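You operate a simulated robot arm through the tools that you are given. There is no shell and no other tool.

You run a simulated robot arm. Do the job below in one go: nothing can be reset, and whatever is moved stays where it is left.

## Task
Put the black hose stub on the top of the blue table away on the top of the black bench. Put one of the white cartons from the top of the blue table on the top of the yellow bench. Open the dryer drawer, fetch the grey nozzle and stand it in the inside of the dryer drawer and shut the drawer again. Put the bottle that says "descaler" from the top of the pink table on the white job card there and the bottle marked "lacquer" on the blue card. Lift the yellow cover open. Any order will do. Set down upright: white carton, grey nozzle, bottle.

It is judged by the outcome, as a careful person would: the job done as asked, and still so three seconds after it is handed in. It fails if anything else is knocked over, pushed out of place, dropped, spilled or broken. A push-on lid holds only when it is set on centred and level and pressed home; a screw cap is set on level and turned clockwise until tight.

## Robot
A 7-joint arm with a fingered hand on a trunk, on a base that moves. Base frame: it is fixed to the floor where the robot stands at the start and does not move with it; the origin is under the middle of the robot, x ahead of it, y to its left, z up. Lengths are in cm, angles in rad, forces in N, time in s.
It reaches about 102.3 cm from its shoulder. Its first joint turns from -2.897 to 2.897 rad. Places, roughly: black hose stub [50, -200, 100]; blue card [200, -325, 75]; descaler bottle, lacquer bottle, primer bottle [150, -300, 100]; dryer drawer [330, -310, 70]; grey nozzle (10x4x14 cm) [110, -260, 90]; inside of the dryer drawer [330, -320, 60]; job card [150, -300, 75]; top of the black bench [-160, -330, 80]; top of the yellow bench [-330, -200, 80]; white carton [75, -200, 100]; yellow cover [-60, 480, 110]. Payload 4 kg.
The tool frame sits at the grasp point between the pads (the TCP): z along the fingers, y along the line on which they close. The tips reach 3 cm beyond it. The gripper opens to 10.4 cm; its body begins 3.5 cm behind the TCP. The gripper is a hand of 4 fingers: y runs from the thumb to the fingers, the wrist lies at [-1.5, -11.3, -19] in the tool frame, and closing takes about 1.5 s.
Orientation is that of the tool frame in the base frame, as a unit quaternion [w, x, y, z]. With the fingers straight down and the wrist toward the robot, the tool's x, y and z point along [0, 1, 0], [1, 0, 0] and [0, 0, -1] of the base frame.

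## Interface
- The arm moves only by the tool apply_moves. Its arguments are lists of equal length, an entry for each row: "gripper": the opening, from 0 (shut) to 1 (fully open); "xyz": the shift along the tool's x, y, z in cm, a list of three; "turn": the turn, a rotation vector about the tool's x, y, z in degrees, a list of three. In form: {"gripper": [gripper, ...], "xyz": [[dx, dy, dz], ...], "turn": [[wx, wy, wz], ...]}. A call has 1 to 20 rows; each row is the pose to reach, as a shift and turn from the pose commanded when the call began, along the tool's axes at that moment. Rows are played at 5 a second. More than 5 cm and 0.15 rad between two rows, or a gripper value outside its range, and nothing of the call is played. A pose out of reach is approached as far as the arm can. The call stops where the force on the tool passes 40 N (or 10 N more than at its start, if that is more) or the arm is blocked; 0.2 s more then pass. The fingers move at their own pace (about 15.3 cm/s each) and stop on an object; they squeeze with about 32 N. The grip force told is the motor's: it shows also when the fingers shut on nothing. Time passes only in rows, and 0.2 s behind the last, so rows that repeat a pose let the fingers close. It gives the time, the measured TCP pose, the force on the tool (base axes), the opening and the grip force at its end, in the units of the frame above (readings bear some noise), with the torque about the TCP (base axes, N m) and any sound that the robot's microphone picked up.
- Cameras (640 x 400 px; columns grow to the right, rows downward): "scene" is now at [32.7, 19.94, 124.6]; the picture's right is [-0.14, -0.99, 0.00], its down [-0.49, 0.07, -0.87] and it looks along [0.86, -0.12, -0.50] (base axes); focal length 226 px, centre (320, 200). "wrist" rides on the gripper at [6.1, -9.2, -13] in the tool frame; the picture's right is [-0.81, 0.28, -0.52], its down [-0.53, -0.71, 0.46] and it looks along [-0.24, 0.64, 0.72] (tool axes); focal length 275 px, centre (320, 200). There is no depth. A picture from a camera that has moved, and an enlarged one, comes with that camera's place and axes in the base frame and with its lens. The place of the scene camera against the robot may be out by one fixed shift of up to 1.8 cm in any direction.
- capture(camera): a new picture of that camera. The clock stands still meanwhile.
- drive_base(legs): drives the robot by 1 to 6 legs, each [ahead, left, turn to the left] in cm, cm and rad, along the robot's own axes; the way and the turn of a leg run together, so that a leg with both is an arc; at most 150 cm and 3.142 rad a leg. The arm and the cameras ride along, it lands a little off, and it stops where it bumps. It gives what a move gives.
- hand_shape(shape): the hand has 4 fingers and takes this shape, open, in about a second: jaw (thumb against the fingers, like two jaws); tri (thumb and two fingers); tip (a fingertip pinch); poke (one finger out to press); point (the index stretched); flat (the hand flat); cup (the hand cupped); fist (a fist). The gripper value then closes the fingers along that shape, each until it touches; the sizes above hold for jaw. It gives what a move gives, with no picture.
- aim_head(pan, tilt): turns the head with the scene camera to pan (to the left, within 2.496 rad either way) and tilt (down, from -0.506 to 1.204), counted from straight ahead of the robot. It gives what a move gives.
- enlarge(camera, box): a new picture of the part [left, top, right, bottom] of that camera's present view, enlarged. The clock stands still meanwhile.
- job_done(): hands the job in; it is judged then, once.

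Places have to be worked out from the pictures, the camera data and where the tool is seen. Open the gripper and draw the arm clear of the work before you hand the job in, unless the task says otherwise.

The tools are called after ">>>" as name(argument=value, ...) on one line, values as JSON. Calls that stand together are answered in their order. apply_moves: Moves the arm, as the interface text tells. Its arguments: {"type":"object","properties":{"gripper":{"type":"array"},"xyz":{"type":"array"},"turn":{"type":"array"}},"required":["gripper","xyz","turn"]} The other tools are called the same way: hand_shape (shape) gives the hand a shape; drive_base (legs) drives the base; aim_head (pan, tilt) turns the head that bears the scene camera; capture (camera) takes a picture; enlarge (camera, box) takes an enlarged picture of a part of a camera's view; job_done () hands the job in.

At the start:

```text
time_s: 0.0
tool_pos: [73.1, -9.2, 115.38]
orientation: [0.0, 0.707, 0.707, -0.001]
force: [1.3, 0.4, -0.2]
wrist_torque: [-0.01, 0.02, 0.02]
finger_gap: 10.36
grip_force: 0.1
shape: jaw
robot x, y, heading: [0.06, 0.21, -0.002]
head pan, tilt (commanded): [-0.14, 0.522]
```

scene: 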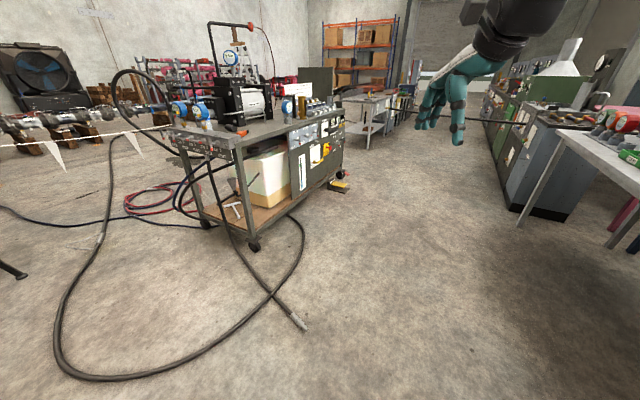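
wrist: 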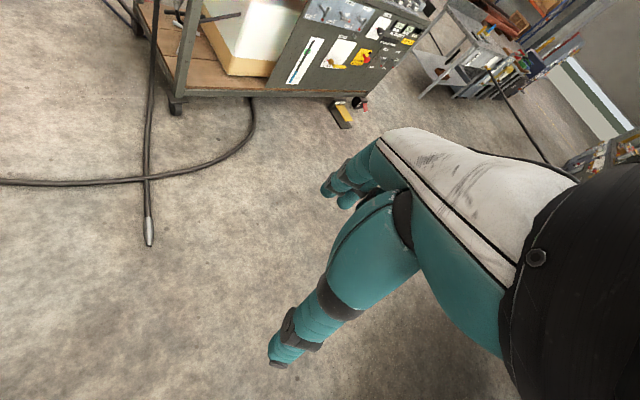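

I start by looking around to the right, where most of the work places lie.

>>> aim_head(pan=-1.3, tilt=0.4)

>>> capture(camera="scene")

```text
time_s: 1.4
tool_pos: [73.09, -9.26, 115.37]
orientation: [0.0, 0.707, 0.707, 0.001]
force: [-0.2, 0.9, -0.8]
wrist_torque: [0.0, -0.03, -0.03]
finger_gap: 10.35
grip_force: 0.1
shape: jaw
robot x, y, heading: [-0.25, 0.2, -0.001]
head pan, tilt (commanded): [-1.3, 0.4]
```

```text
taken
camera scene: at [26.22, 12.27, 125.73], right [-0.96, -0.27, 0.0], down [-0.1, 0.38, -0.92], along [0.25, -0.89, -0.39], focal length 226 px, centre (320, 200)
```

scene: 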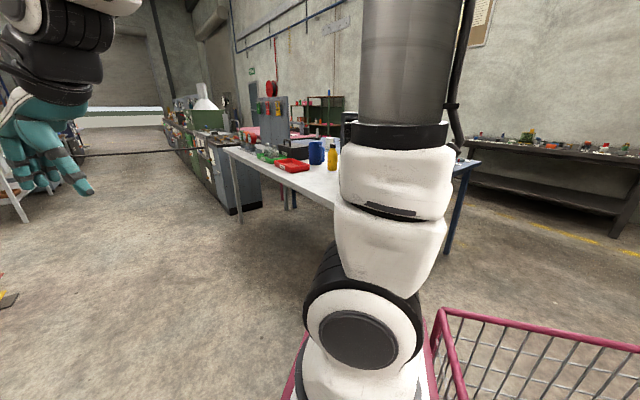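

The arm's own column blocks part of the view; I look farther round to both sides to map the room.

>>> aim_head(pan=-2.2, tilt=0.3)

>>> capture(camera="scene")

>>> aim_head(pan=-0.8, tilt=0.3)

>>> capture(camera="scene")

>>> aim_head(pan=1.2, tilt=0.3)

>>> capture(camera="scene")

>>> aim_head(pan=2.4, tilt=0.3)

>>> capture(camera="scene")

```text
time_s: 2.6
tool_pos: [73.17, -9.22, 115.28]
orientation: [0.0, 0.707, 0.707, 0.001]
force: [-0.3, -0.6, 0.1]
wrist_torque: [0.02, 0.04, -0.01]
finger_gap: 10.36
grip_force: 0.1
shape: jaw
robot x, y, heading: [0.03, -0.1, 0.001]
head pan, tilt (commanded): [-2.201, 0.3]
```

```text
taken
camera scene: at [18.25, 13.65, 126.66], right [-0.81, 0.59, 0.0], down [0.17, 0.24, -0.96], along [-0.56, -0.77, -0.3], focal length 226 px, centre (320, 200)
```

scene: 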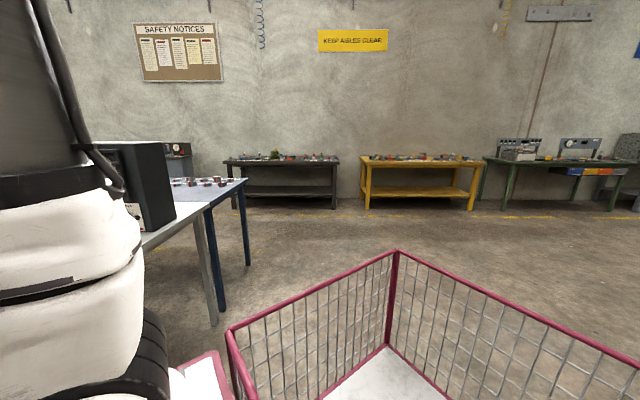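

```text
time_s: 4.1
tool_pos: [73.08, -9.27, 115.35]
orientation: [0.0, 0.707, 0.707, 0.0]
force: [-0.1, -0.4, -0.1]
wrist_torque: [-0.04, 0.01, 0.02]
finger_gap: 10.37
grip_force: 0.1
shape: jaw
robot x, y, heading: [-0.01, -0.28, -0.002]
head pan, tilt (commanded): [-0.799, 0.3]
```

```text
taken
camera scene: at [30.25, 14.5, 126.66], right [-0.72, -0.7, 0.0], down [-0.21, 0.21, -0.96], along [0.67, -0.69, -0.3], focal length 226 px, centre (320, 200)
```

scene: 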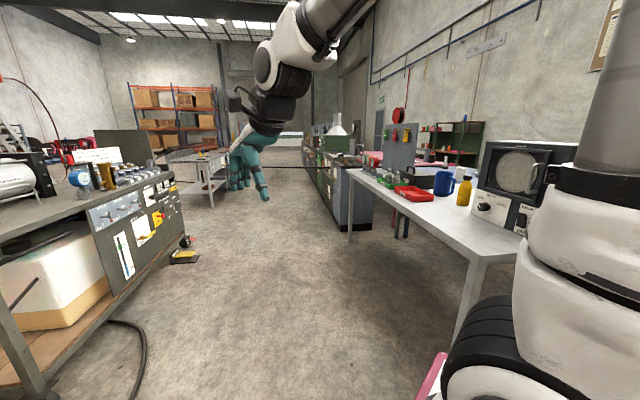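

```text
time_s: 6.0
tool_pos: [73.0, -9.31, 115.44]
orientation: [0.0, 0.707, 0.707, 0.0]
force: [-0.9, 0.0, 0.3]
wrist_torque: [-0.01, 0.01, 0.01]
finger_gap: 10.36
grip_force: 0.0
shape: jaw
robot x, y, heading: [-0.05, 0.03, -0.001]
head pan, tilt (commanded): [1.201, 0.3]
```

```text
taken
camera scene: at [27.12, 29.9, 126.66], right [0.93, -0.36, 0.0], down [-0.11, -0.28, -0.96], along [0.35, 0.89, -0.3], focal length 226 px, centre (320, 200)
```

scene: 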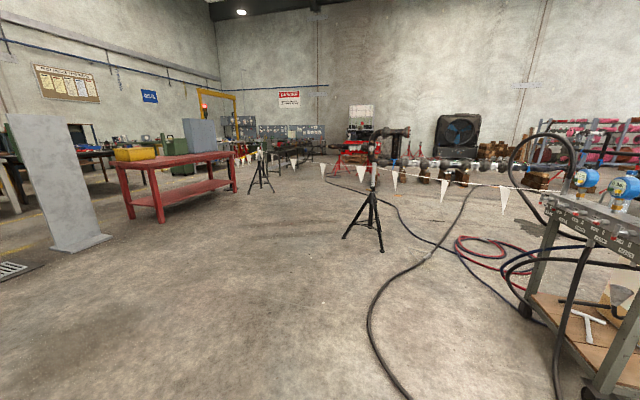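

```text
time_s: 7.4
tool_pos: [73.04, -9.3, 115.29]
orientation: [0.0, 0.707, 0.707, 0.0]
force: [0.3, -0.5, -0.4]
wrist_torque: [0.01, 0.01, 0.01]
finger_gap: 10.34
grip_force: 0.0
shape: jaw
robot x, y, heading: [0.33, -0.01, 0.005]
head pan, tilt (commanded): [2.4, 0.3]
```

```text
taken
camera scene: at [16.86, 27.51, 126.66], right [0.68, 0.74, 0.0], down [0.22, -0.2, -0.96], along [-0.7, 0.65, -0.3], focal length 226 px, centre (320, 200)
```

scene: 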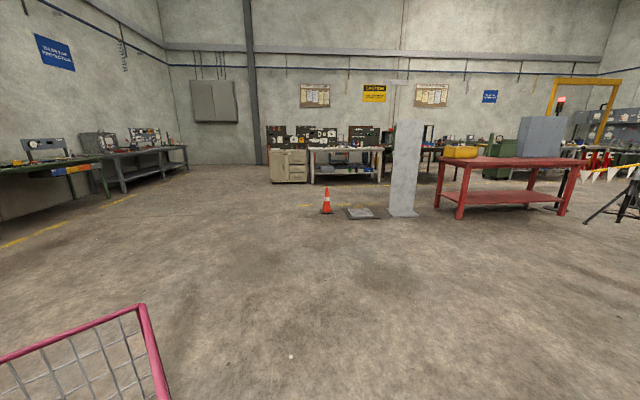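

The room is turned about -0.63 rad against the base frame: the blue table stands behind the grey table, with an aisle between it and the black and yellow benches. I back off a little, turn right and drive down into that aisle.

>>> drive_base(legs=[[-40, 30, 0], [0, 0, -2.2], [120, 0, 0], [120, 0, 0]])

>>> aim_head(pan=1.2, tilt=0.3)

>>> capture(camera="scene")

>>> aim_head(pan=0, tilt=0.3)

>>> capture(camera="scene")

```text
time_s: 26.9
tool_pos: [-233.21, -213.85, 115.39]
orientation: [0.0, 0.949, -0.316, 0.0]
force: [0.7, 0.7, -0.3]
wrist_torque: [0.04, -0.04, -0.02]
finger_gap: 10.38
grip_force: 0.1
shape: jaw
robot x, y, heading: [-182.24, -160.59, -2.219]
head pan, tilt (commanded): [2.4, 0.3]
```

```text
time_s: 28.4
tool_pos: [-233.18, -213.93, 115.32]
orientation: [0.0, 0.948, -0.317, 0.0]
force: [-0.3, 0.0, 0.0]
wrist_torque: [0.02, 0.01, 0.01]
finger_gap: 10.36
grip_force: 0.0
shape: jaw
robot x, y, heading: [-181.79, -160.63, -2.215]
head pan, tilt (commanded): [1.201, 0.3]
```

```text
taken
camera scene: at [-175.65, -198.99, 126.66], right [-0.85, -0.53, 0.0], down [-0.16, 0.25, -0.96], along [0.51, -0.81, -0.3], focal length 226 px, centre (320, 200)
```

scene: 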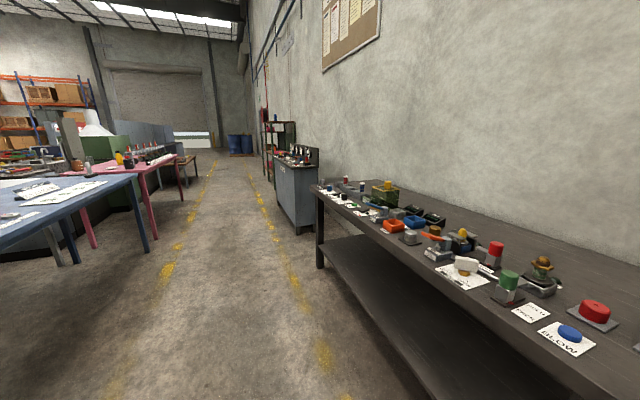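

```text
time_s: 29.8
tool_pos: [-233.14, -213.75, 115.36]
orientation: [0.0, 0.949, -0.316, 0.0]
force: [-0.3, -0.1, -0.1]
wrist_torque: [0.01, -0.02, 0.0]
finger_gap: 10.34
grip_force: 0.0
shape: jaw
robot x, y, heading: [-181.79, -161.13, -2.212]
head pan, tilt (commanded): [0.0, 0.3]
```

```text
taken
camera scene: at [-186.19, -198.53, 126.66], right [-0.8, 0.6, 0.0], down [0.18, 0.24, -0.96], along [-0.57, -0.76, -0.3], focal length 226 px, centre (320, 200)
```

scene: 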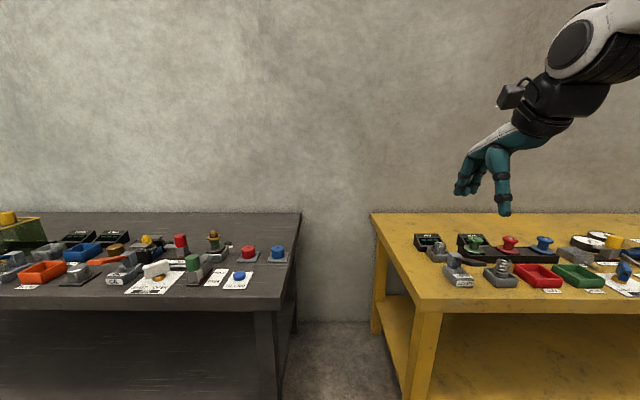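

The black and yellow benches are both well stocked but with free patches. I look down at my own base to learn its footprint, then enlarge the bench tops.

>>> aim_head(pan=0, tilt=1.2)

>>> capture(camera="scene")

>>> aim_head(pan=-1.3, tilt=1.0)

>>> capture(camera="scene")

>>> aim_head(pan=2.4, tilt=1.0)

>>> capture(camera="scene")

```text
time_s: 30.9
tool_pos: [-233.11, -213.93, 115.39]
orientation: [0.0, 0.949, -0.316, 0.0]
force: [0.3, 0.6, -0.5]
wrist_torque: [0.02, 0.01, 0.01]
finger_gap: 10.37
grip_force: 0.0
shape: jaw
robot x, y, heading: [-181.5, -161.31, -2.214]
head pan, tilt (commanded): [0.0, 1.201]
```

```text
taken
camera scene: at [-183.95, -195.54, 119.45], right [-0.8, 0.6, 0.0], down [0.56, 0.74, -0.36], along [-0.22, -0.29, -0.93], focal length 226 px, centre (320, 200)
```

scene: 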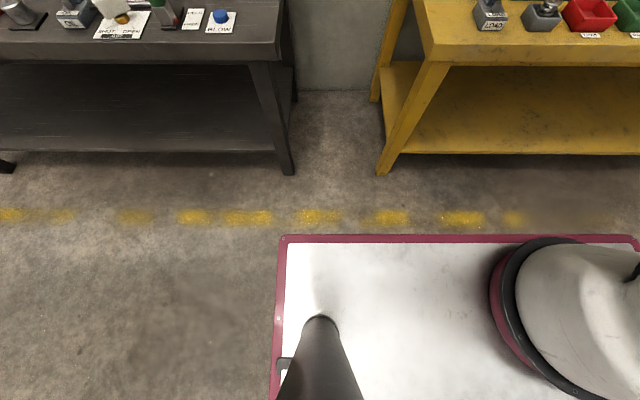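

```text
time_s: 32.4
tool_pos: [-233.08, -213.9, 115.33]
orientation: [0.0, 0.949, -0.316, 0.0]
force: [-0.3, 2.0, -0.1]
wrist_torque: [0.0, 0.04, 0.0]
finger_gap: 10.36
grip_force: 0.0
shape: jaw
robot x, y, heading: [-182.0, -161.02, -2.216]
head pan, tilt (commanded): [-1.3, 1.0]
```

```text
taken
camera scene: at [-187.07, -188.52, 120.71], right [0.36, 0.93, 0.0], down [0.78, -0.31, -0.54], along [-0.5, 0.2, -0.84], focal length 226 px, centre (320, 200)
```

scene: 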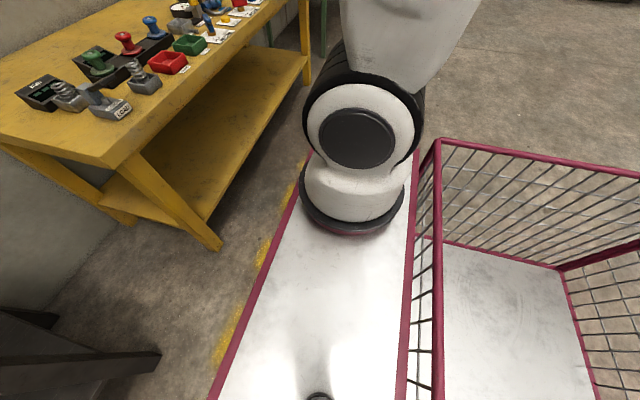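

```text
time_s: 35.5
tool_pos: [-233.18, -213.96, 115.32]
orientation: [0.0, 0.948, -0.317, 0.0]
force: [-0.4, 0.1, 0.2]
wrist_torque: [0.0, -0.01, -0.01]
finger_gap: 10.39
grip_force: 0.1
shape: jaw
robot x, y, heading: [-181.68, -161.08, -2.219]
head pan, tilt (commanded): [2.4, 1.0]
```

```text
taken
camera scene: at [-173.74, -189.79, 120.71], right [0.18, -0.98, 0.0], down [-0.83, -0.15, -0.54], along [0.53, 0.1, -0.84], focal length 226 px, centre (320, 200)
```

scene: 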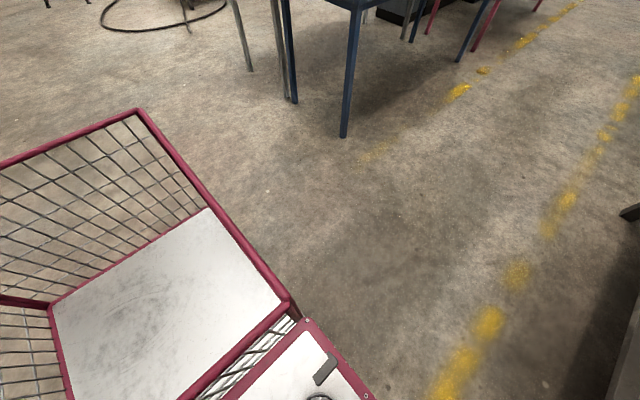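

The robot's deck is narrow and the aisle is about 150 cm wide, so I can drive down it. I turn left along the aisle and drive to beside the blue table.

>>> drive_base(legs=[[0, 0, 1.571], [95, 0, 0], [90, 0, 0]])

>>> aim_head(pan=1.3, tilt=0.5)

>>> capture(camera="scene")

>>> aim_head(pan=0.5, tilt=0.4)

>>> capture(camera="scene")

```text
time_s: 48.6
tool_pos: [16.71, -326.16, 115.25]
orientation: [0.001, 0.895, 0.445, 0.0]
force: [-0.3, 0.2, 0.1]
wrist_torque: [-0.01, -0.04, 0.01]
finger_gap: 10.35
grip_force: 0.2
shape: jaw
robot x, y, heading: [-35.93, -274.41, -0.649]
head pan, tilt (commanded): [2.4, 1.0]
```

```text
time_s: 49.9
tool_pos: [16.7, -326.08, 115.39]
orientation: [0.0, 0.896, 0.445, 0.0]
force: [0.1, 0.2, 0.2]
wrist_torque: [0.01, -0.05, -0.03]
finger_gap: 10.36
grip_force: 0.0
shape: jaw
robot x, y, heading: [-36.13, -274.54, -0.649]
head pan, tilt (commanded): [1.3, 0.499]
```

```text
taken
camera scene: at [2.24, -266.47, 124.81], right [0.61, -0.79, 0.0], down [-0.38, -0.29, -0.88], along [0.7, 0.53, -0.48], focal length 226 px, centre (320, 200)
```

scene: 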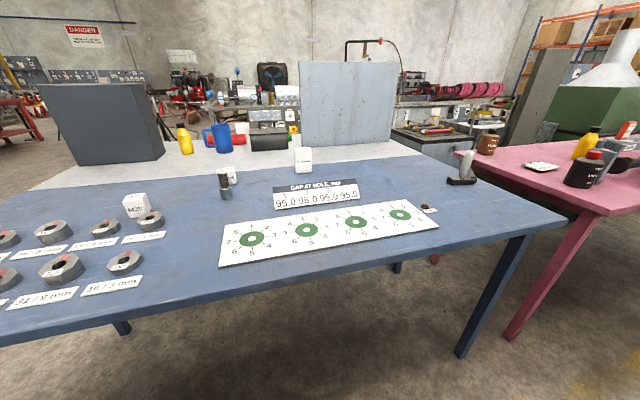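

```text
time_s: 51.0
tool_pos: [16.68, -326.26, 115.35]
orientation: [0.0, 0.896, 0.444, 0.0]
force: [0.1, -0.8, 0.1]
wrist_torque: [0.01, -0.03, 0.01]
finger_gap: 10.37
grip_force: 0.0
shape: jaw
robot x, y, heading: [-35.86, -274.65, -0.647]
head pan, tilt (commanded): [0.499, 0.4]
```

```text
taken
camera scene: at [4.17, -273.36, 125.73], right [-0.15, -0.99, 0.0], down [-0.38, 0.06, -0.92], along [0.91, -0.14, -0.39], focal length 226 px, centre (320, 200)
```

scene: 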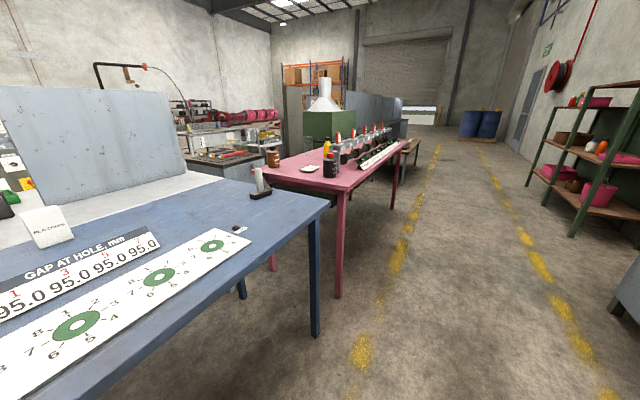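

I can see the blue table with several white cartons; I enlarge to identify the hose stub, the cartons and the nozzle.

>>> aim_head(pan=1.3, tilt=0.5)

>>> enlarge(camera="scene", box=[200, 130, 360, 230])

>>> enlarge(camera="scene", box=[0, 170, 200, 310])

>>> enlarge(camera="scene", box=[410, 110, 640, 230])

```text
time_s: 52.2
tool_pos: [16.61, -326.17, 115.4]
orientation: [0.0, 0.896, 0.445, 0.001]
force: [-0.2, 0.7, 0.3]
wrist_torque: [0.05, 0.0, -0.06]
finger_gap: 10.35
grip_force: 0.0
shape: jaw
robot x, y, heading: [-35.86, -274.74, -0.648]
head pan, tilt (commanded): [1.3, 0.499]
```

```text
4.00 times, centred on (280, 180) of scene
camera zoom: at [2.25, -266.48, 124.82], right [0.61, -0.8, 0.0], down [-0.38, -0.29, -0.88], along [0.7, 0.53, -0.48], focal length 905 px, centre (480, 280)
```

zoom: 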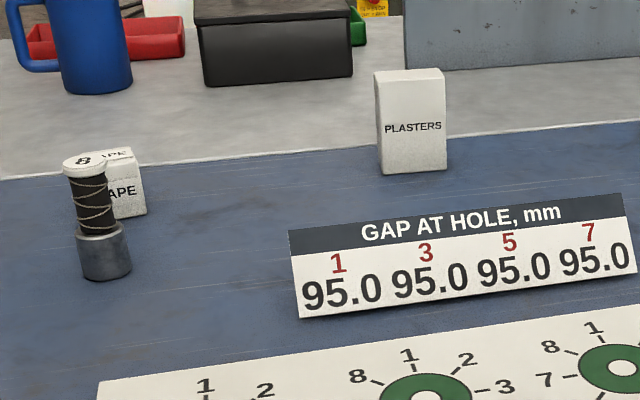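

```text
2.86 times, centred on (100, 240) of scene
camera zoom: at [2.25, -266.48, 124.82], right [0.61, -0.8, 0.0], down [-0.38, -0.29, -0.88], along [0.7, 0.53, -0.48], focal length 646 px, centre (949, 86)
```

zoom: 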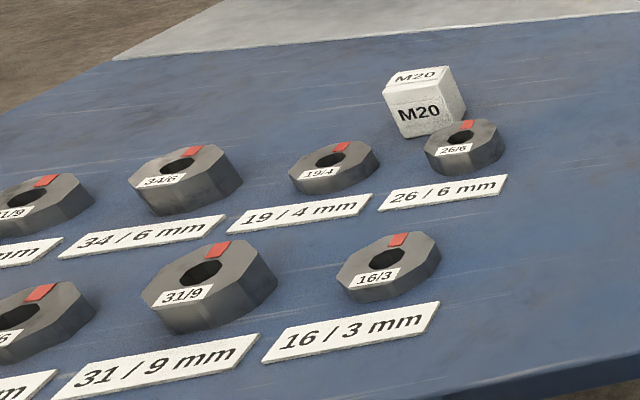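

```text
2.78 times, centred on (525, 170) of scene
camera zoom: at [2.25, -266.48, 124.82], right [0.61, -0.8, 0.0], down [-0.38, -0.29, -0.88], along [0.7, 0.53, -0.48], focal length 629 px, centre (-250, 284)
```

zoom: 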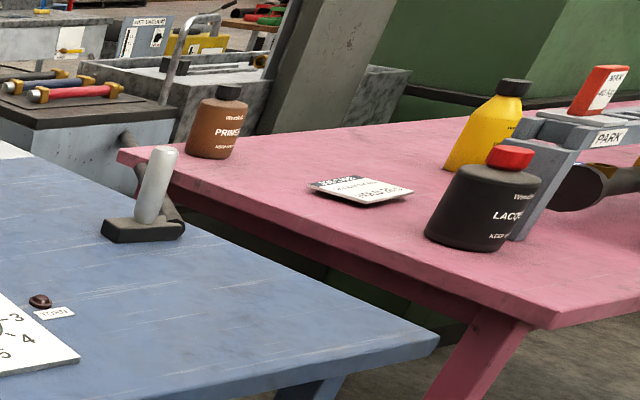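

The hose stub stands at about (44,-186), the PLASTERS carton at about (84,-194), and the nozzle on its black foot at about (124,-261). I move along a bit, turn to face the blue table, and edge closer.

>>> drive_base(legs=[[29, 0, 0], [0, 0, 1.575], [20, 0, 0]])

>>> aim_head(pan=-0.1, tilt=0.6)

>>> capture(camera="scene")

>>> capture(camera="wrist")

```text
time_s: 59.2
tool_pos: [49.31, -222.66, 115.29]
orientation: [-0.001, 0.311, 0.95, 0.0]
force: [0.5, 1.0, 0.6]
wrist_torque: [0.05, -0.02, -0.02]
finger_gap: 10.35
grip_force: 0.1
shape: jaw
robot x, y, heading: [-1.57, -275.98, 0.939]
head pan, tilt (commanded): [1.3, 0.499]
```

```text
time_s: 60.7
tool_pos: [49.23, -222.6, 115.29]
orientation: [0.0, 0.31, 0.951, 0.0]
force: [-0.3, -0.3, 1.1]
wrist_torque: [-0.02, 0.01, 0.01]
finger_gap: 10.35
grip_force: 0.0
shape: jaw
robot x, y, heading: [-1.47, -276.03, 0.936]
head pan, tilt (commanded): [-0.099, 0.6]
```

```text
taken
camera scene: at [2.28, -237.15, 123.91], right [0.74, -0.67, 0.0], down [-0.38, -0.42, -0.83], along [0.55, 0.61, -0.56], focal length 226 px, centre (320, 200)
```

scene: 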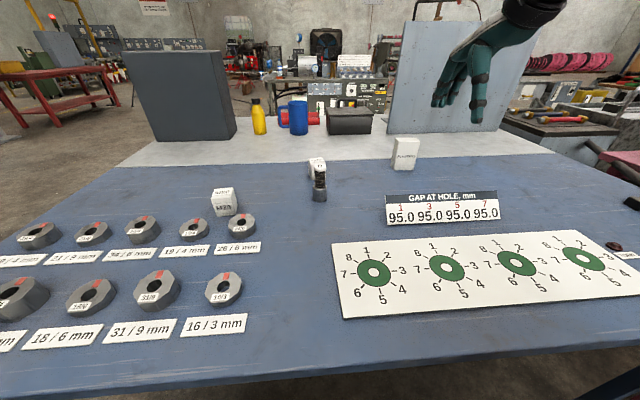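

```text
taken
camera wrist: at [38.99, -226.33, 128.38], right [0.82, -0.26, 0.52], down [0.01, -0.89, -0.46], along [0.58, 0.38, -0.72], focal length 275 px, centre (320, 200)
```

wrist: 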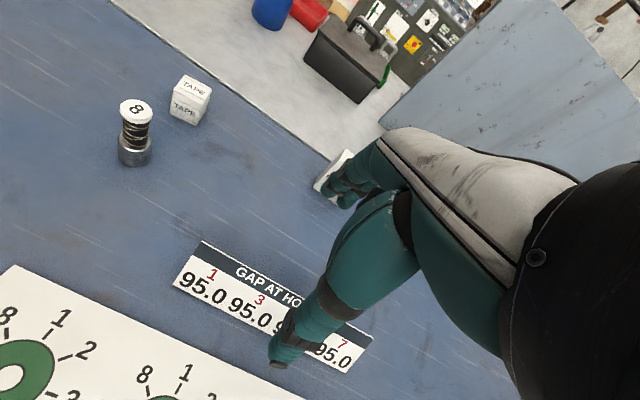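

The wrist view shows the stub (cap marked 8) and the TAPE carton clear of one another. I enlarge both views for careful triangulation.

>>> enlarge(camera="wrist", box=[80, 60, 240, 180])

>>> enlarge(camera="scene", box=[280, 130, 440, 230])

```text
3.33 times, centred on (160, 120) of wrist
camera zoom: at [38.99, -226.33, 128.38], right [0.82, -0.26, 0.52], down [0.01, -0.89, -0.46], along [0.58, 0.38, -0.72], focal length 918 px, centre (853, 467)
```

zoom: 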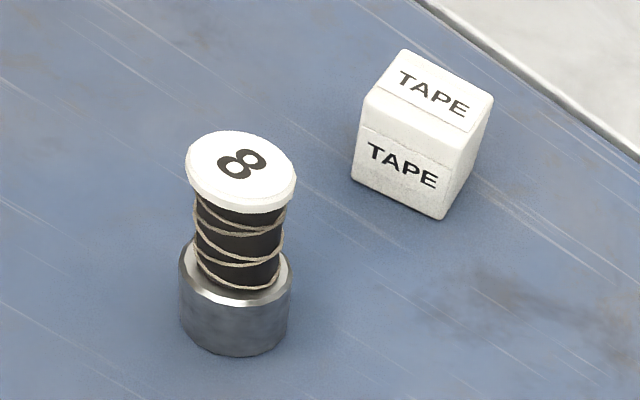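

```text
4.00 times, centred on (360, 180) of scene
camera zoom: at [2.28, -237.15, 123.91], right [0.74, -0.67, 0.0], down [-0.38, -0.42, -0.83], along [0.55, 0.61, -0.56], focal length 905 px, centre (160, 280)
```

zoom: 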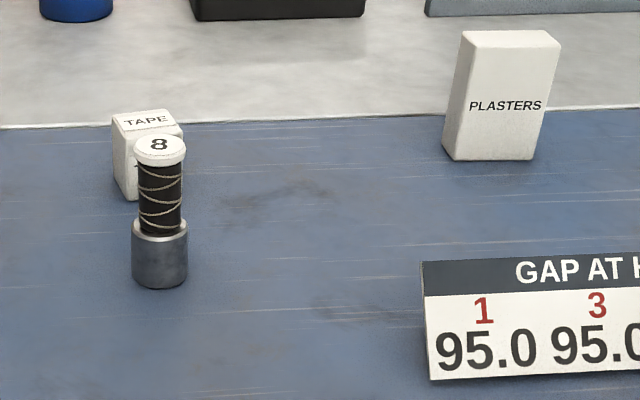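

Triangulated: stub top at about (40.1,-195.2,94.7), table top about z=84, TAPE carton about 13 cm behind it. I move over the stub at a safe height and check from the wrist camera.

>>> apply_moves(gripper=[1, 1, 1, 1, 1, 1, 1, 1], xyz=[[3, 2.1, 1], [6, 4.2, 2], [9, 6.3, 3], [12, 8.4, 4], [15, 10.5, 5], [18, 12.6, 6], [21, 14.7, 7], [23.6, 16.7, 8]], turn=[[0, 0, 0], [0, 0, 0], [0, 0, 0], [0, 0, 0], [0, 0, 0], [0, 0, 0], [0, 0, 0], [0, 0, 0]])

>>> capture(camera="wrist")

>>> capture(camera="scene")

```text
time_s: 62.5
tool_pos: [40.12, -195.11, 107.44]
orientation: [0.0, 0.311, 0.951, 0.0]
force: [0.3, 0.3, 0.6]
wrist_torque: [-0.01, 0.01, 0.01]
finger_gap: 10.37
grip_force: 0.0
shape: jaw
robot x, y, heading: [-1.1, -275.7, 0.938]
head pan, tilt (commanded): [-0.099, 0.6]
```

```text
taken
camera wrist: at [29.93, -198.83, 120.44], right [0.82, -0.26, 0.52], down [0.01, -0.89, -0.46], along [0.58, 0.38, -0.72], focal length 275 px, centre (320, 200)
```

wrist: 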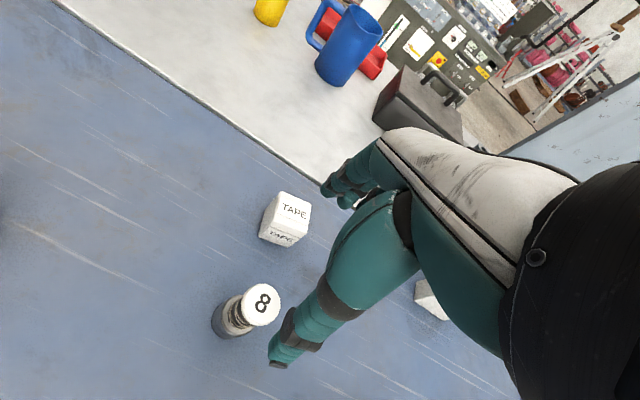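

```text
taken
camera scene: at [2.3, -237.18, 123.91], right [0.74, -0.67, 0.0], down [-0.38, -0.42, -0.83], along [0.55, 0.61, -0.56], focal length 226 px, centre (320, 200)
```

scene: 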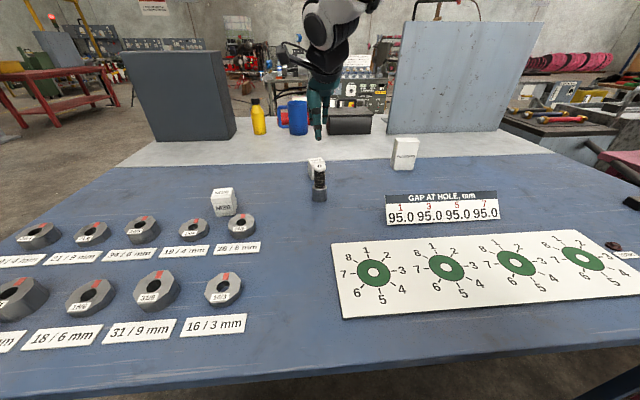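

The check agrees within 1 cm. I descend to TCP z of 92 with the hand partly closed, then close on the hose.

>>> apply_moves(gripper=[0.8, 0.8, 0.8, 0.8, 0.8, 0.8, 0.8], xyz=[[-0.1, -0.1, 3], [-0.2, -0.2, 6], [-0.3, -0.3, 9], [-0.3, -0.3, 12], [-0.3, -0.3, 14], [-0.3, -0.3, 15.4], [-0.3, -0.3, 15.4]], turn=[[0, 0, 0], [0, 0, 0], [0, 0, 0], [0, 0, 0], [0, 0, 0], [0, 0, 0], [0, 0, 0]])

>>> capture(camera="wrist")

>>> enlarge(camera="scene", box=[240, 100, 400, 220])

```text
time_s: 64.1
tool_pos: [40.2, -195.51, 91.87]
orientation: [0.001, 0.312, 0.95, 0.0]
force: [0.2, 0.7, 0.0]
wrist_torque: [0.02, -0.04, 0.02]
finger_gap: 8.35
grip_force: 0.0
shape: jaw
robot x, y, heading: [-0.95, -276.24, 0.941]
head pan, tilt (commanded): [-0.099, 0.6]
```

```text
taken
camera wrist: at [29.91, -199.3, 104.89], right [0.82, -0.26, 0.52], down [0.01, -0.89, -0.46], along [0.58, 0.38, -0.72], focal length 275 px, centre (320, 200)
```

wrist: 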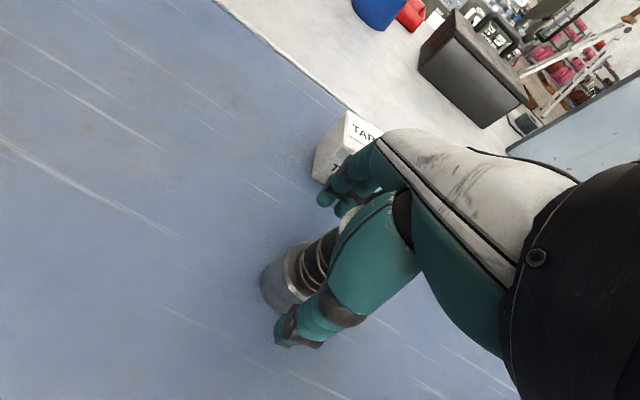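

```text
3.33 times, centred on (320, 160) of scene
camera zoom: at [2.28, -237.14, 123.91], right [0.74, -0.67, 0.0], down [-0.38, -0.42, -0.82], along [0.55, 0.61, -0.57], focal length 754 px, centre (320, 333)
```

zoom: 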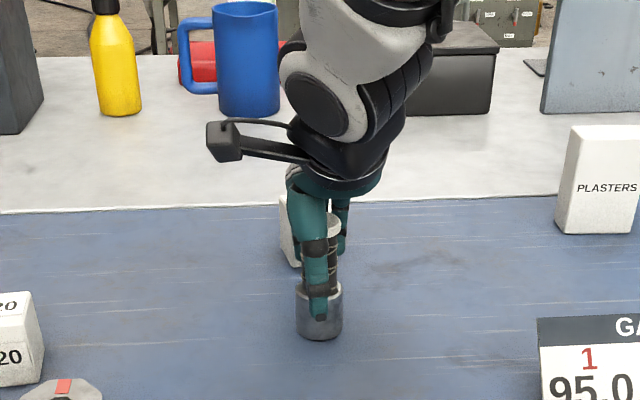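

The hand straddles the hose centrally. I close the fingers.

>>> apply_moves(gripper=[0.6, 0.4, 0.2, 0.1, 0.1, 0.1, 0.1, 0.1, 0.1], xyz=[[0, 0, 0], [0, 0, 0], [0, 0, 0], [0, 0, 0], [0, 0, 0], [0, 0, 0], [0, 0, 0], [0, 0, 0], [0, 0, 0]], turn=[[0, 0, 0], [0, 0, 0], [0, 0, 0], [0, 0, 0], [0, 0, 0], [0, 0, 0], [0, 0, 0], [0, 0, 0], [0, 0, 0]])

>>> capture(camera="wrist")

```text
time_s: 66.1
tool_pos: [40.26, -195.57, 92.1]
orientation: [0.0, 0.31, 0.951, 0.002]
force: [-1.3, 1.9, 33.1]
wrist_torque: [0.5, -0.25, 0.06]
finger_gap: 3.28
grip_force: 32.3
shape: jaw
robot x, y, heading: [-1.16, -275.69, 0.938]
head pan, tilt (commanded): [-0.099, 0.6]
```

```text
taken
camera wrist: at [29.9, -199.34, 105.1], right [0.82, -0.26, 0.52], down [0.01, -0.89, -0.46], along [0.58, 0.38, -0.72], focal length 275 px, centre (320, 200)
```

wrist: 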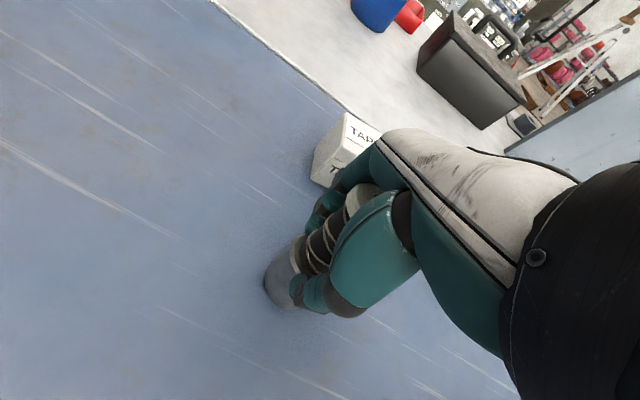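

Grip is firm (gap 3.3 cm), with some downward push on the stub. I lift straight up.

>>> apply_moves(gripper=[0.1, 0.1, 0.1, 0.1, 0.1, 0.1, 0.1, 0.1], xyz=[[0, 0, -0.5], [0, 0, -1.5], [0, 0, -3], [0, 0, -6], [0, 0, -9], [0, 0, -12], [0, 0, -15], [0, 0, -18]], turn=[[0, 0, 0], [0, 0, 0], [0, 0, 0], [0, 0, 0], [0, 0, 0], [0, 0, 0], [0, 0, 0], [0, 0, 0]])

>>> capture(camera="wrist")

>>> capture(camera="scene")

```text
time_s: 67.9
tool_pos: [40.12, -195.8, 109.86]
orientation: [0.001, 0.311, 0.95, -0.002]
force: [-0.4, 0.2, -3.1]
wrist_torque: [0.03, 0.02, -0.02]
finger_gap: 3.06
grip_force: 32.0
shape: jaw
robot x, y, heading: [-1.41, -276.41, 0.94]
head pan, tilt (commanded): [-0.099, 0.6]
```

```text
taken
camera wrist: at [29.85, -199.48, 122.91], right [0.82, -0.26, 0.52], down [0.01, -0.89, -0.45], along [0.58, 0.37, -0.73], focal length 275 px, centre (320, 200)
```

wrist: 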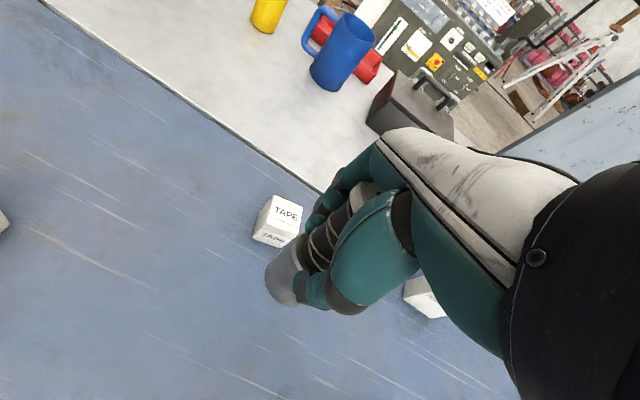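

```text
taken
camera scene: at [2.28, -237.12, 123.9], right [0.74, -0.67, 0.0], down [-0.38, -0.42, -0.82], along [0.55, 0.61, -0.57], focal length 226 px, centre (320, 200)
```

scene: 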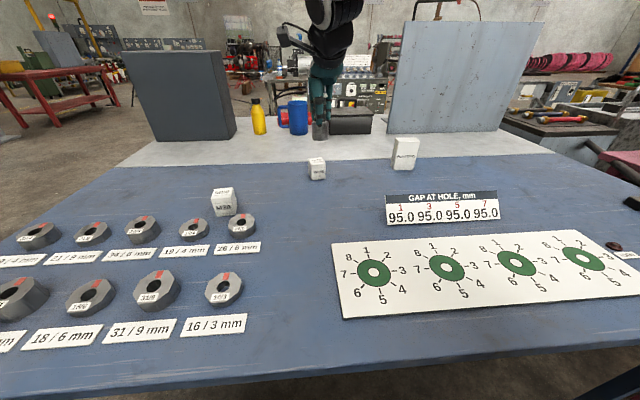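

The stub is held securely. I retract and raise the arm for travel.

>>> apply_moves(gripper=[0.1, 0.1, 0.1, 0.1, 0.1, 0.1, 0.1], xyz=[[-3, -3, -1.5], [-6, -6, -3], [-9, -9, -4.5], [-12, -12, -6], [-15, -15, -8], [-18, -18, -10], [-20, -20, -11]], turn=[[0, 0, 0], [0, 0, 0], [0, 0, 0], [0, 0, 0], [0, 0, 0], [0, 0, 0], [0, 0, 0]])

>>> drive_base(legs=[[-20, 0, 0], [0, 0, 1.571], [0, 0, 1.57], [0, -60, 0]])

>>> aim_head(pan=0, tilt=0.4)

>>> capture(camera="scene")

>>> capture(camera="wrist")

```text
time_s: 69.5
tool_pos: [44.35, -223.77, 120.91]
orientation: [-0.001, 0.31, 0.951, 0.0]
force: [-0.1, 0.8, -3.3]
wrist_torque: [0.04, 0.04, -0.04]
finger_gap: 3.04
grip_force: 31.8
shape: jaw
robot x, y, heading: [-1.27, -276.66, 0.941]
head pan, tilt (commanded): [-0.099, 0.6]
```

```text
time_s: 81.8
tool_pos: [-108.59, -307.47, 121.03]
orientation: [0.0, 0.949, -0.317, 0.0]
force: [0.4, 0.7, -2.6]
wrist_torque: [0.01, -0.04, 0.01]
finger_gap: 3.0
grip_force: 31.8
shape: jaw
robot x, y, heading: [-62.39, -255.86, -2.214]
head pan, tilt (commanded): [-0.099, 0.6]
```

```text
time_s: 82.5
tool_pos: [-108.73, -307.47, 120.9]
orientation: [0.0, 0.948, -0.317, 0.0]
force: [0.3, -0.1, -3.3]
wrist_torque: [-0.02, -0.04, 0.02]
finger_gap: 2.99
grip_force: 31.7
shape: jaw
robot x, y, heading: [-62.24, -255.73, -2.217]
head pan, tilt (commanded): [0.0, 0.4]
```

```text
taken
camera scene: at [-66.55, -293.11, 125.72], right [-0.8, 0.6, 0.0], down [0.23, 0.31, -0.92], along [-0.55, -0.74, -0.39], focal length 226 px, centre (320, 200)
```

scene: 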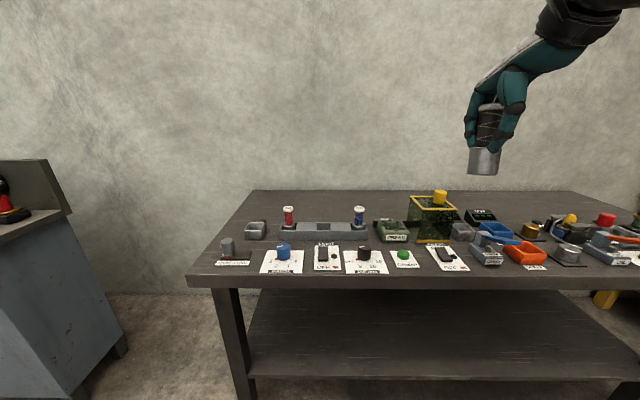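

```text
taken
camera wrist: at [-98.18, -303.88, 134.08], right [-0.81, 0.27, 0.52], down [0.0, 0.89, -0.46], along [-0.58, -0.37, -0.72], focal length 275 px, centre (320, 200)
```

wrist: 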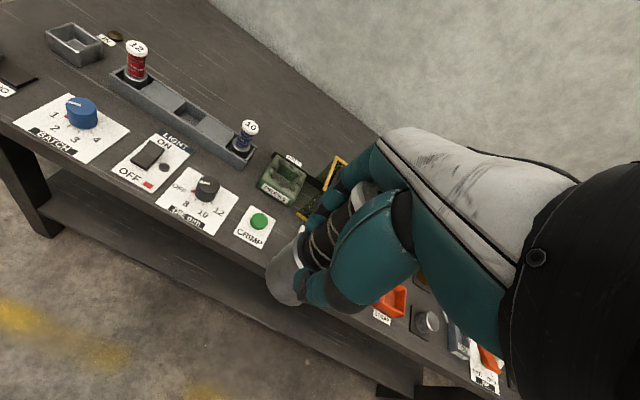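

The black bench has a wide free strip behind the small rack, toward the wall. I drive closer to set the stub down there upright on the bench surface.

>>> drive_base(legs=[[30, 8, 0]])

>>> capture(camera="scene")

>>> capture(camera="wrist")

```text
time_s: 84.6
tool_pos: [-120.07, -336.11, 121.01]
orientation: [0.0, 0.948, -0.317, 0.0]
force: [-0.2, 0.6, -2.8]
wrist_torque: [-0.01, -0.04, 0.02]
finger_gap: 3.04
grip_force: 32.5
shape: jaw
robot x, y, heading: [-73.53, -284.19, -2.22]
head pan, tilt (commanded): [0.0, 0.4]
```

```text
taken
camera scene: at [-77.96, -321.65, 125.73], right [-0.8, 0.6, 0.0], down [0.23, 0.31, -0.92], along [-0.55, -0.74, -0.39], focal length 226 px, centre (320, 200)
```

scene: 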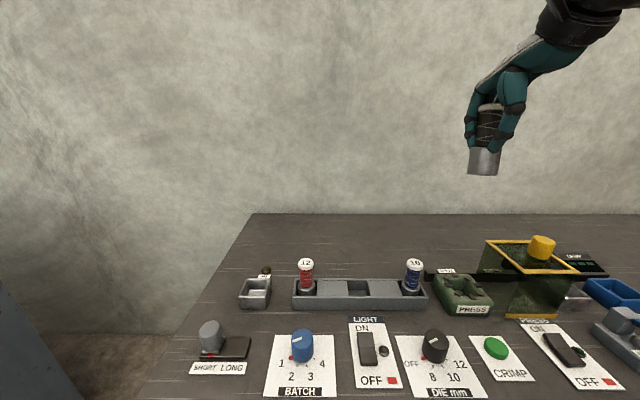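

```text
taken
camera wrist: at [-109.6, -332.36, 134.08], right [-0.81, 0.27, 0.52], down [0.0, 0.89, -0.46], along [-0.58, -0.37, -0.72], focal length 275 px, centre (320, 200)
```

wrist: 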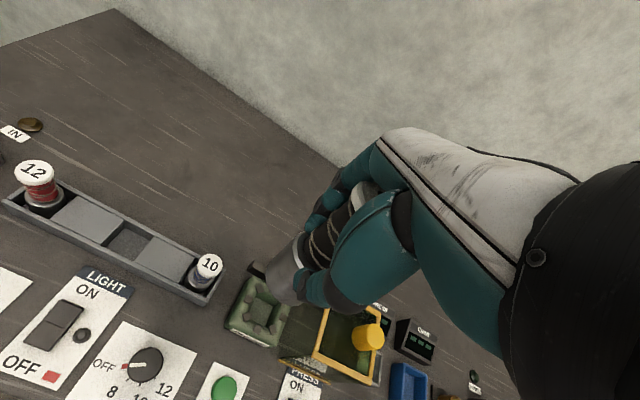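

Two wrist views put the bench top near z=79 and the rack's back edge near 20 cm in front of my chosen spot. I move forward over the rack at height, then lower to just above the bench.

>>> apply_moves(gripper=[0.1, 0.1, 0.1, 0.1, 0.1, 0.1, 0.1, 0.1, 0.1, 0.1, 0.1, 0.1, 0.1, 0.1, 0.1], xyz=[[0.8, 4.2, 0], [1.6, 8.4, 0], [2.4, 12.6, 0], [3.2, 16.8, 0], [4, 21, 0], [4.8, 25.2, 0], [5.6, 29.4, 0], [6.5, 33, 0], [6.5, 33, 4.5], [6.5, 33, 9], [6.5, 33, 13.5], [6.5, 33, 18], [6.5, 33, 22.5], [6.5, 33, 26], [6.5, 33, 26]], turn=[[0, 0, 0], [0, 0, 0], [0, 0, 0], [0, 0, 0], [0, 0, 0], [0, 0, 0], [0, 0, 0], [0, 0, 0], [0, 0, 0], [0, 0, 0], [0, 0, 0], [0, 0, 0], [0, 0, 0], [0, 0, 0], [0, 0, 0]])

>>> capture(camera="scene")

>>> capture(camera="wrist")

```text
time_s: 87.8
tool_pos: [-134.63, -366.46, 94.96]
orientation: [0.0, 0.948, -0.317, -0.001]
force: [1.2, -0.4, -3.2]
wrist_torque: [0.03, -0.06, 0.0]
finger_gap: 3.02
grip_force: 31.9
shape: jaw
robot x, y, heading: [-73.6, -284.47, -2.218]
head pan, tilt (commanded): [0.0, 0.4]
```

```text
taken
camera scene: at [-77.96, -321.66, 125.73], right [-0.8, 0.6, 0.0], down [0.23, 0.31, -0.92], along [-0.55, -0.74, -0.39], focal length 226 px, centre (320, 200)
```

scene: 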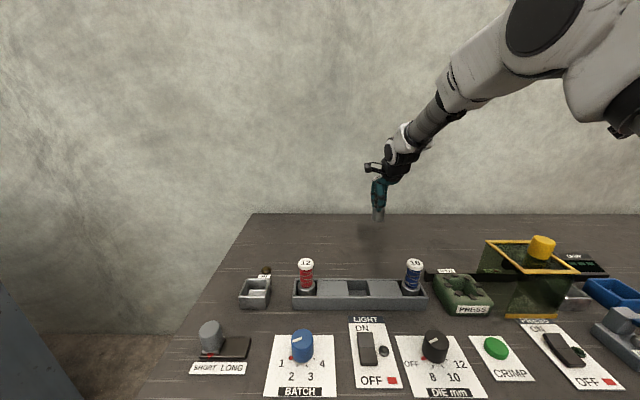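

```text
taken
camera wrist: at [-124.2, -362.76, 108.07], right [-0.81, 0.27, 0.52], down [0.0, 0.89, -0.46], along [-0.58, -0.37, -0.72], focal length 275 px, centre (320, 200)
```

wrist: 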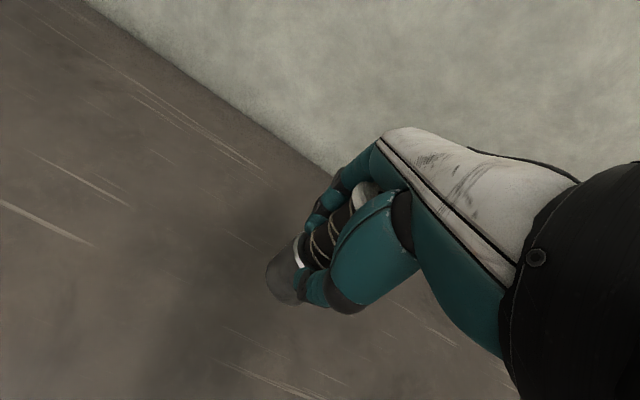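

The spot is clear. I lower slowly until I feel contact.

>>> apply_moves(gripper=[0.1, 0.1, 0.1, 0.1, 0.1, 0.1, 0.1], xyz=[[0, 0, 2], [0, 0, 4], [0, 0, 5], [0, 0, 5.7], [0, 0, 6.3], [0, 0, 6.8], [0, 0, 7.2]], turn=[[0, 0, 0], [0, 0, 0], [0, 0, 0], [0, 0, 0], [0, 0, 0], [0, 0, 0], [0, 0, 0]])

```text
time_s: 89.4
tool_pos: [-134.81, -366.24, 87.76]
orientation: [0.0, 0.948, -0.317, 0.0]
force: [-0.5, -0.6, -2.4]
wrist_torque: [-0.02, -0.03, 0.01]
finger_gap: 3.02
grip_force: 31.8
shape: jaw
robot x, y, heading: [-73.6, -284.43, -2.215]
head pan, tilt (commanded): [0.0, 0.4]
```

No contact yet; I keep lowering in small steps.

>>> apply_moves(gripper=[0.1, 0.1, 0.1, 0.1, 0.1, 0.1], xyz=[[0, 0, 0.3], [0, 0, 0.6], [0, 0, 0.9], [0, 0, 1.2], [0, 0, 1.5], [0, 0, 1.5]], turn=[[0, 0, 0], [0, 0, 0], [0, 0, 0], [0, 0, 0], [0, 0, 0], [0, 0, 0]])

>>> enlarge(camera="scene", box=[320, 150, 440, 250])

```text
time_s: 90.6
tool_pos: [-134.84, -366.58, 87.15]
orientation: [0.007, 0.948, -0.317, -0.002]
force: [3.4, 6.7, 14.3]
wrist_torque: [0.44, -0.02, -0.05]
finger_gap: 3.15
grip_force: 31.5
shape: jaw
robot x, y, heading: [-73.58, -284.1, -2.218]
head pan, tilt (commanded): [0.0, 0.4]
stopped in row 5: the force on the tool passed its limit at 44 N (the readings are from after the stop); the commanded pose is now the measured one
```

```text
4.00 times, centred on (380, 200) of scene
camera zoom: at [-77.91, -321.58, 125.75], right [-0.8, 0.6, 0.0], down [0.23, 0.31, -0.92], along [-0.55, -0.74, -0.39], focal length 905 px, centre (80, 200)
```

zoom: 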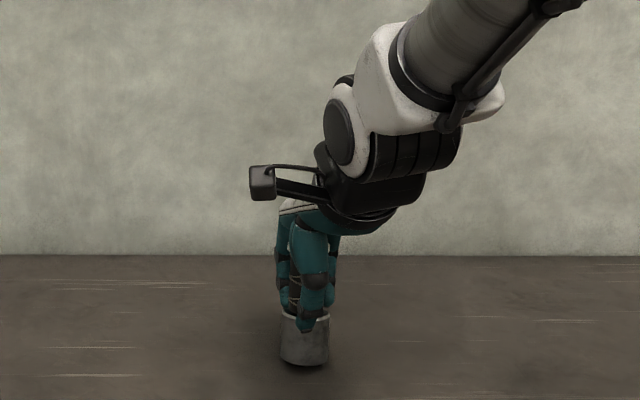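

The stub is on the bench. I open the fingers and let it settle, then rise.

>>> apply_moves(gripper=[0.3, 0.45, 0.6, 0.8, 0.8, 0.8, 0.8], xyz=[[0, 0, 0], [0, 0, 0], [0, 0, 0], [0, 0, 0], [0, 0, 0], [0, 0, 0], [0, 0, 0]], turn=[[0, 0, 0], [0, 0, 0], [0, 0, 0], [0, 0, 0], [0, 0, 0], [0, 0, 0], [0, 0, 0]])

>>> enlarge(camera="scene", box=[320, 150, 440, 250])

>>> capture(camera="wrist")

```text
time_s: 92.2
tool_pos: [-134.88, -366.68, 86.87]
orientation: [0.005, 0.948, -0.317, -0.001]
force: [-0.1, -0.2, -0.2]
wrist_torque: [0.03, -0.02, 0.02]
finger_gap: 8.29
grip_force: 0.0
shape: jaw
robot x, y, heading: [-73.77, -283.95, -2.211]
head pan, tilt (commanded): [0.0, 0.4]
```

```text
4.00 times, centred on (380, 200) of scene
camera zoom: at [-77.96, -321.65, 125.73], right [-0.8, 0.6, 0.0], down [0.23, 0.31, -0.92], along [-0.55, -0.74, -0.39], focal length 905 px, centre (80, 200)
```

zoom: 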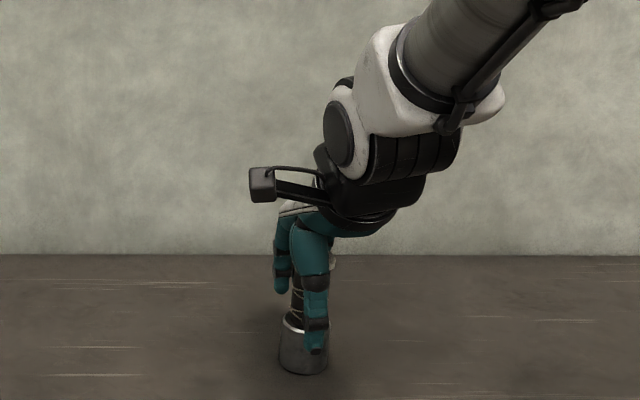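

```text
taken
camera wrist: at [-124.23, -362.76, 99.88], right [-0.81, 0.27, 0.52], down [0.0, 0.89, -0.46], along [-0.59, -0.38, -0.72], focal length 275 px, centre (320, 200)
```

wrist: 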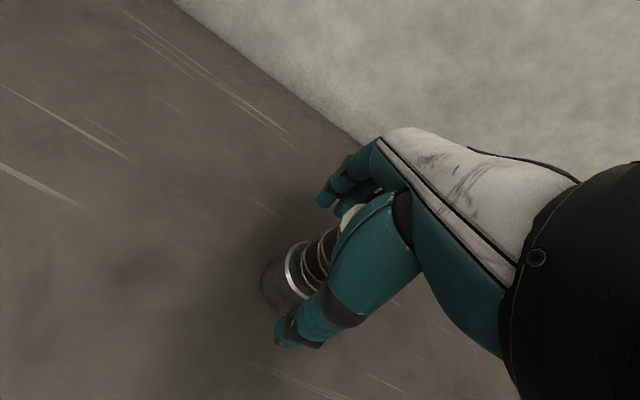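

The stub stands upright. I rise straight up with the hand wide open.

>>> apply_moves(gripper=[1, 1, 1, 1, 1, 1, 1, 1, 1, 1], xyz=[[0, 0, 0], [0, 0, -1.5], [0, 0, -4], [0, 0, -8], [0, 0, -12], [0, 0, -16.5], [0, 0, -21], [0, 0, -25.5], [0, 0, -30], [0, 0, -33]], turn=[[0, 0, 0], [0, 0, 0], [0, 0, 0], [0, 0, 0], [0, 0, 0], [0, 0, 0], [0, 0, 0], [0, 0, 0], [0, 0, 0], [0, 0, 0]])

>>> capture(camera="scene")

```text
time_s: 94.4
tool_pos: [-134.5, -366.12, 119.94]
orientation: [0.005, 0.949, -0.317, -0.001]
force: [-0.6, -0.3, -0.4]
wrist_torque: [-0.03, 0.0, -0.03]
finger_gap: 10.39
grip_force: 0.1
shape: jaw
robot x, y, heading: [-73.5, -284.26, -2.216]
head pan, tilt (commanded): [0.0, 0.4]
```

```text
taken
camera scene: at [-77.96, -321.66, 125.72], right [-0.8, 0.6, 0.0], down [0.23, 0.31, -0.92], along [-0.55, -0.74, -0.39], focal length 226 px, centre (320, 200)
```

scene: 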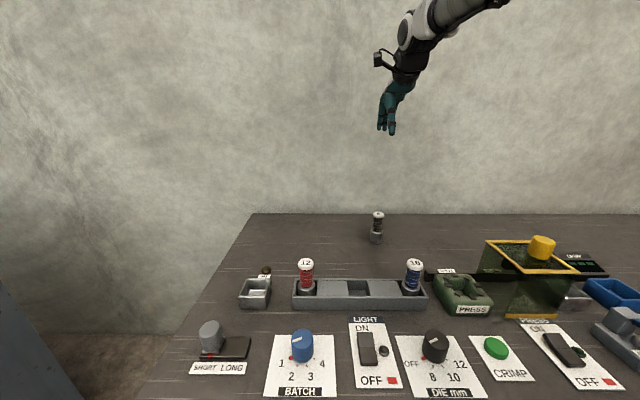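

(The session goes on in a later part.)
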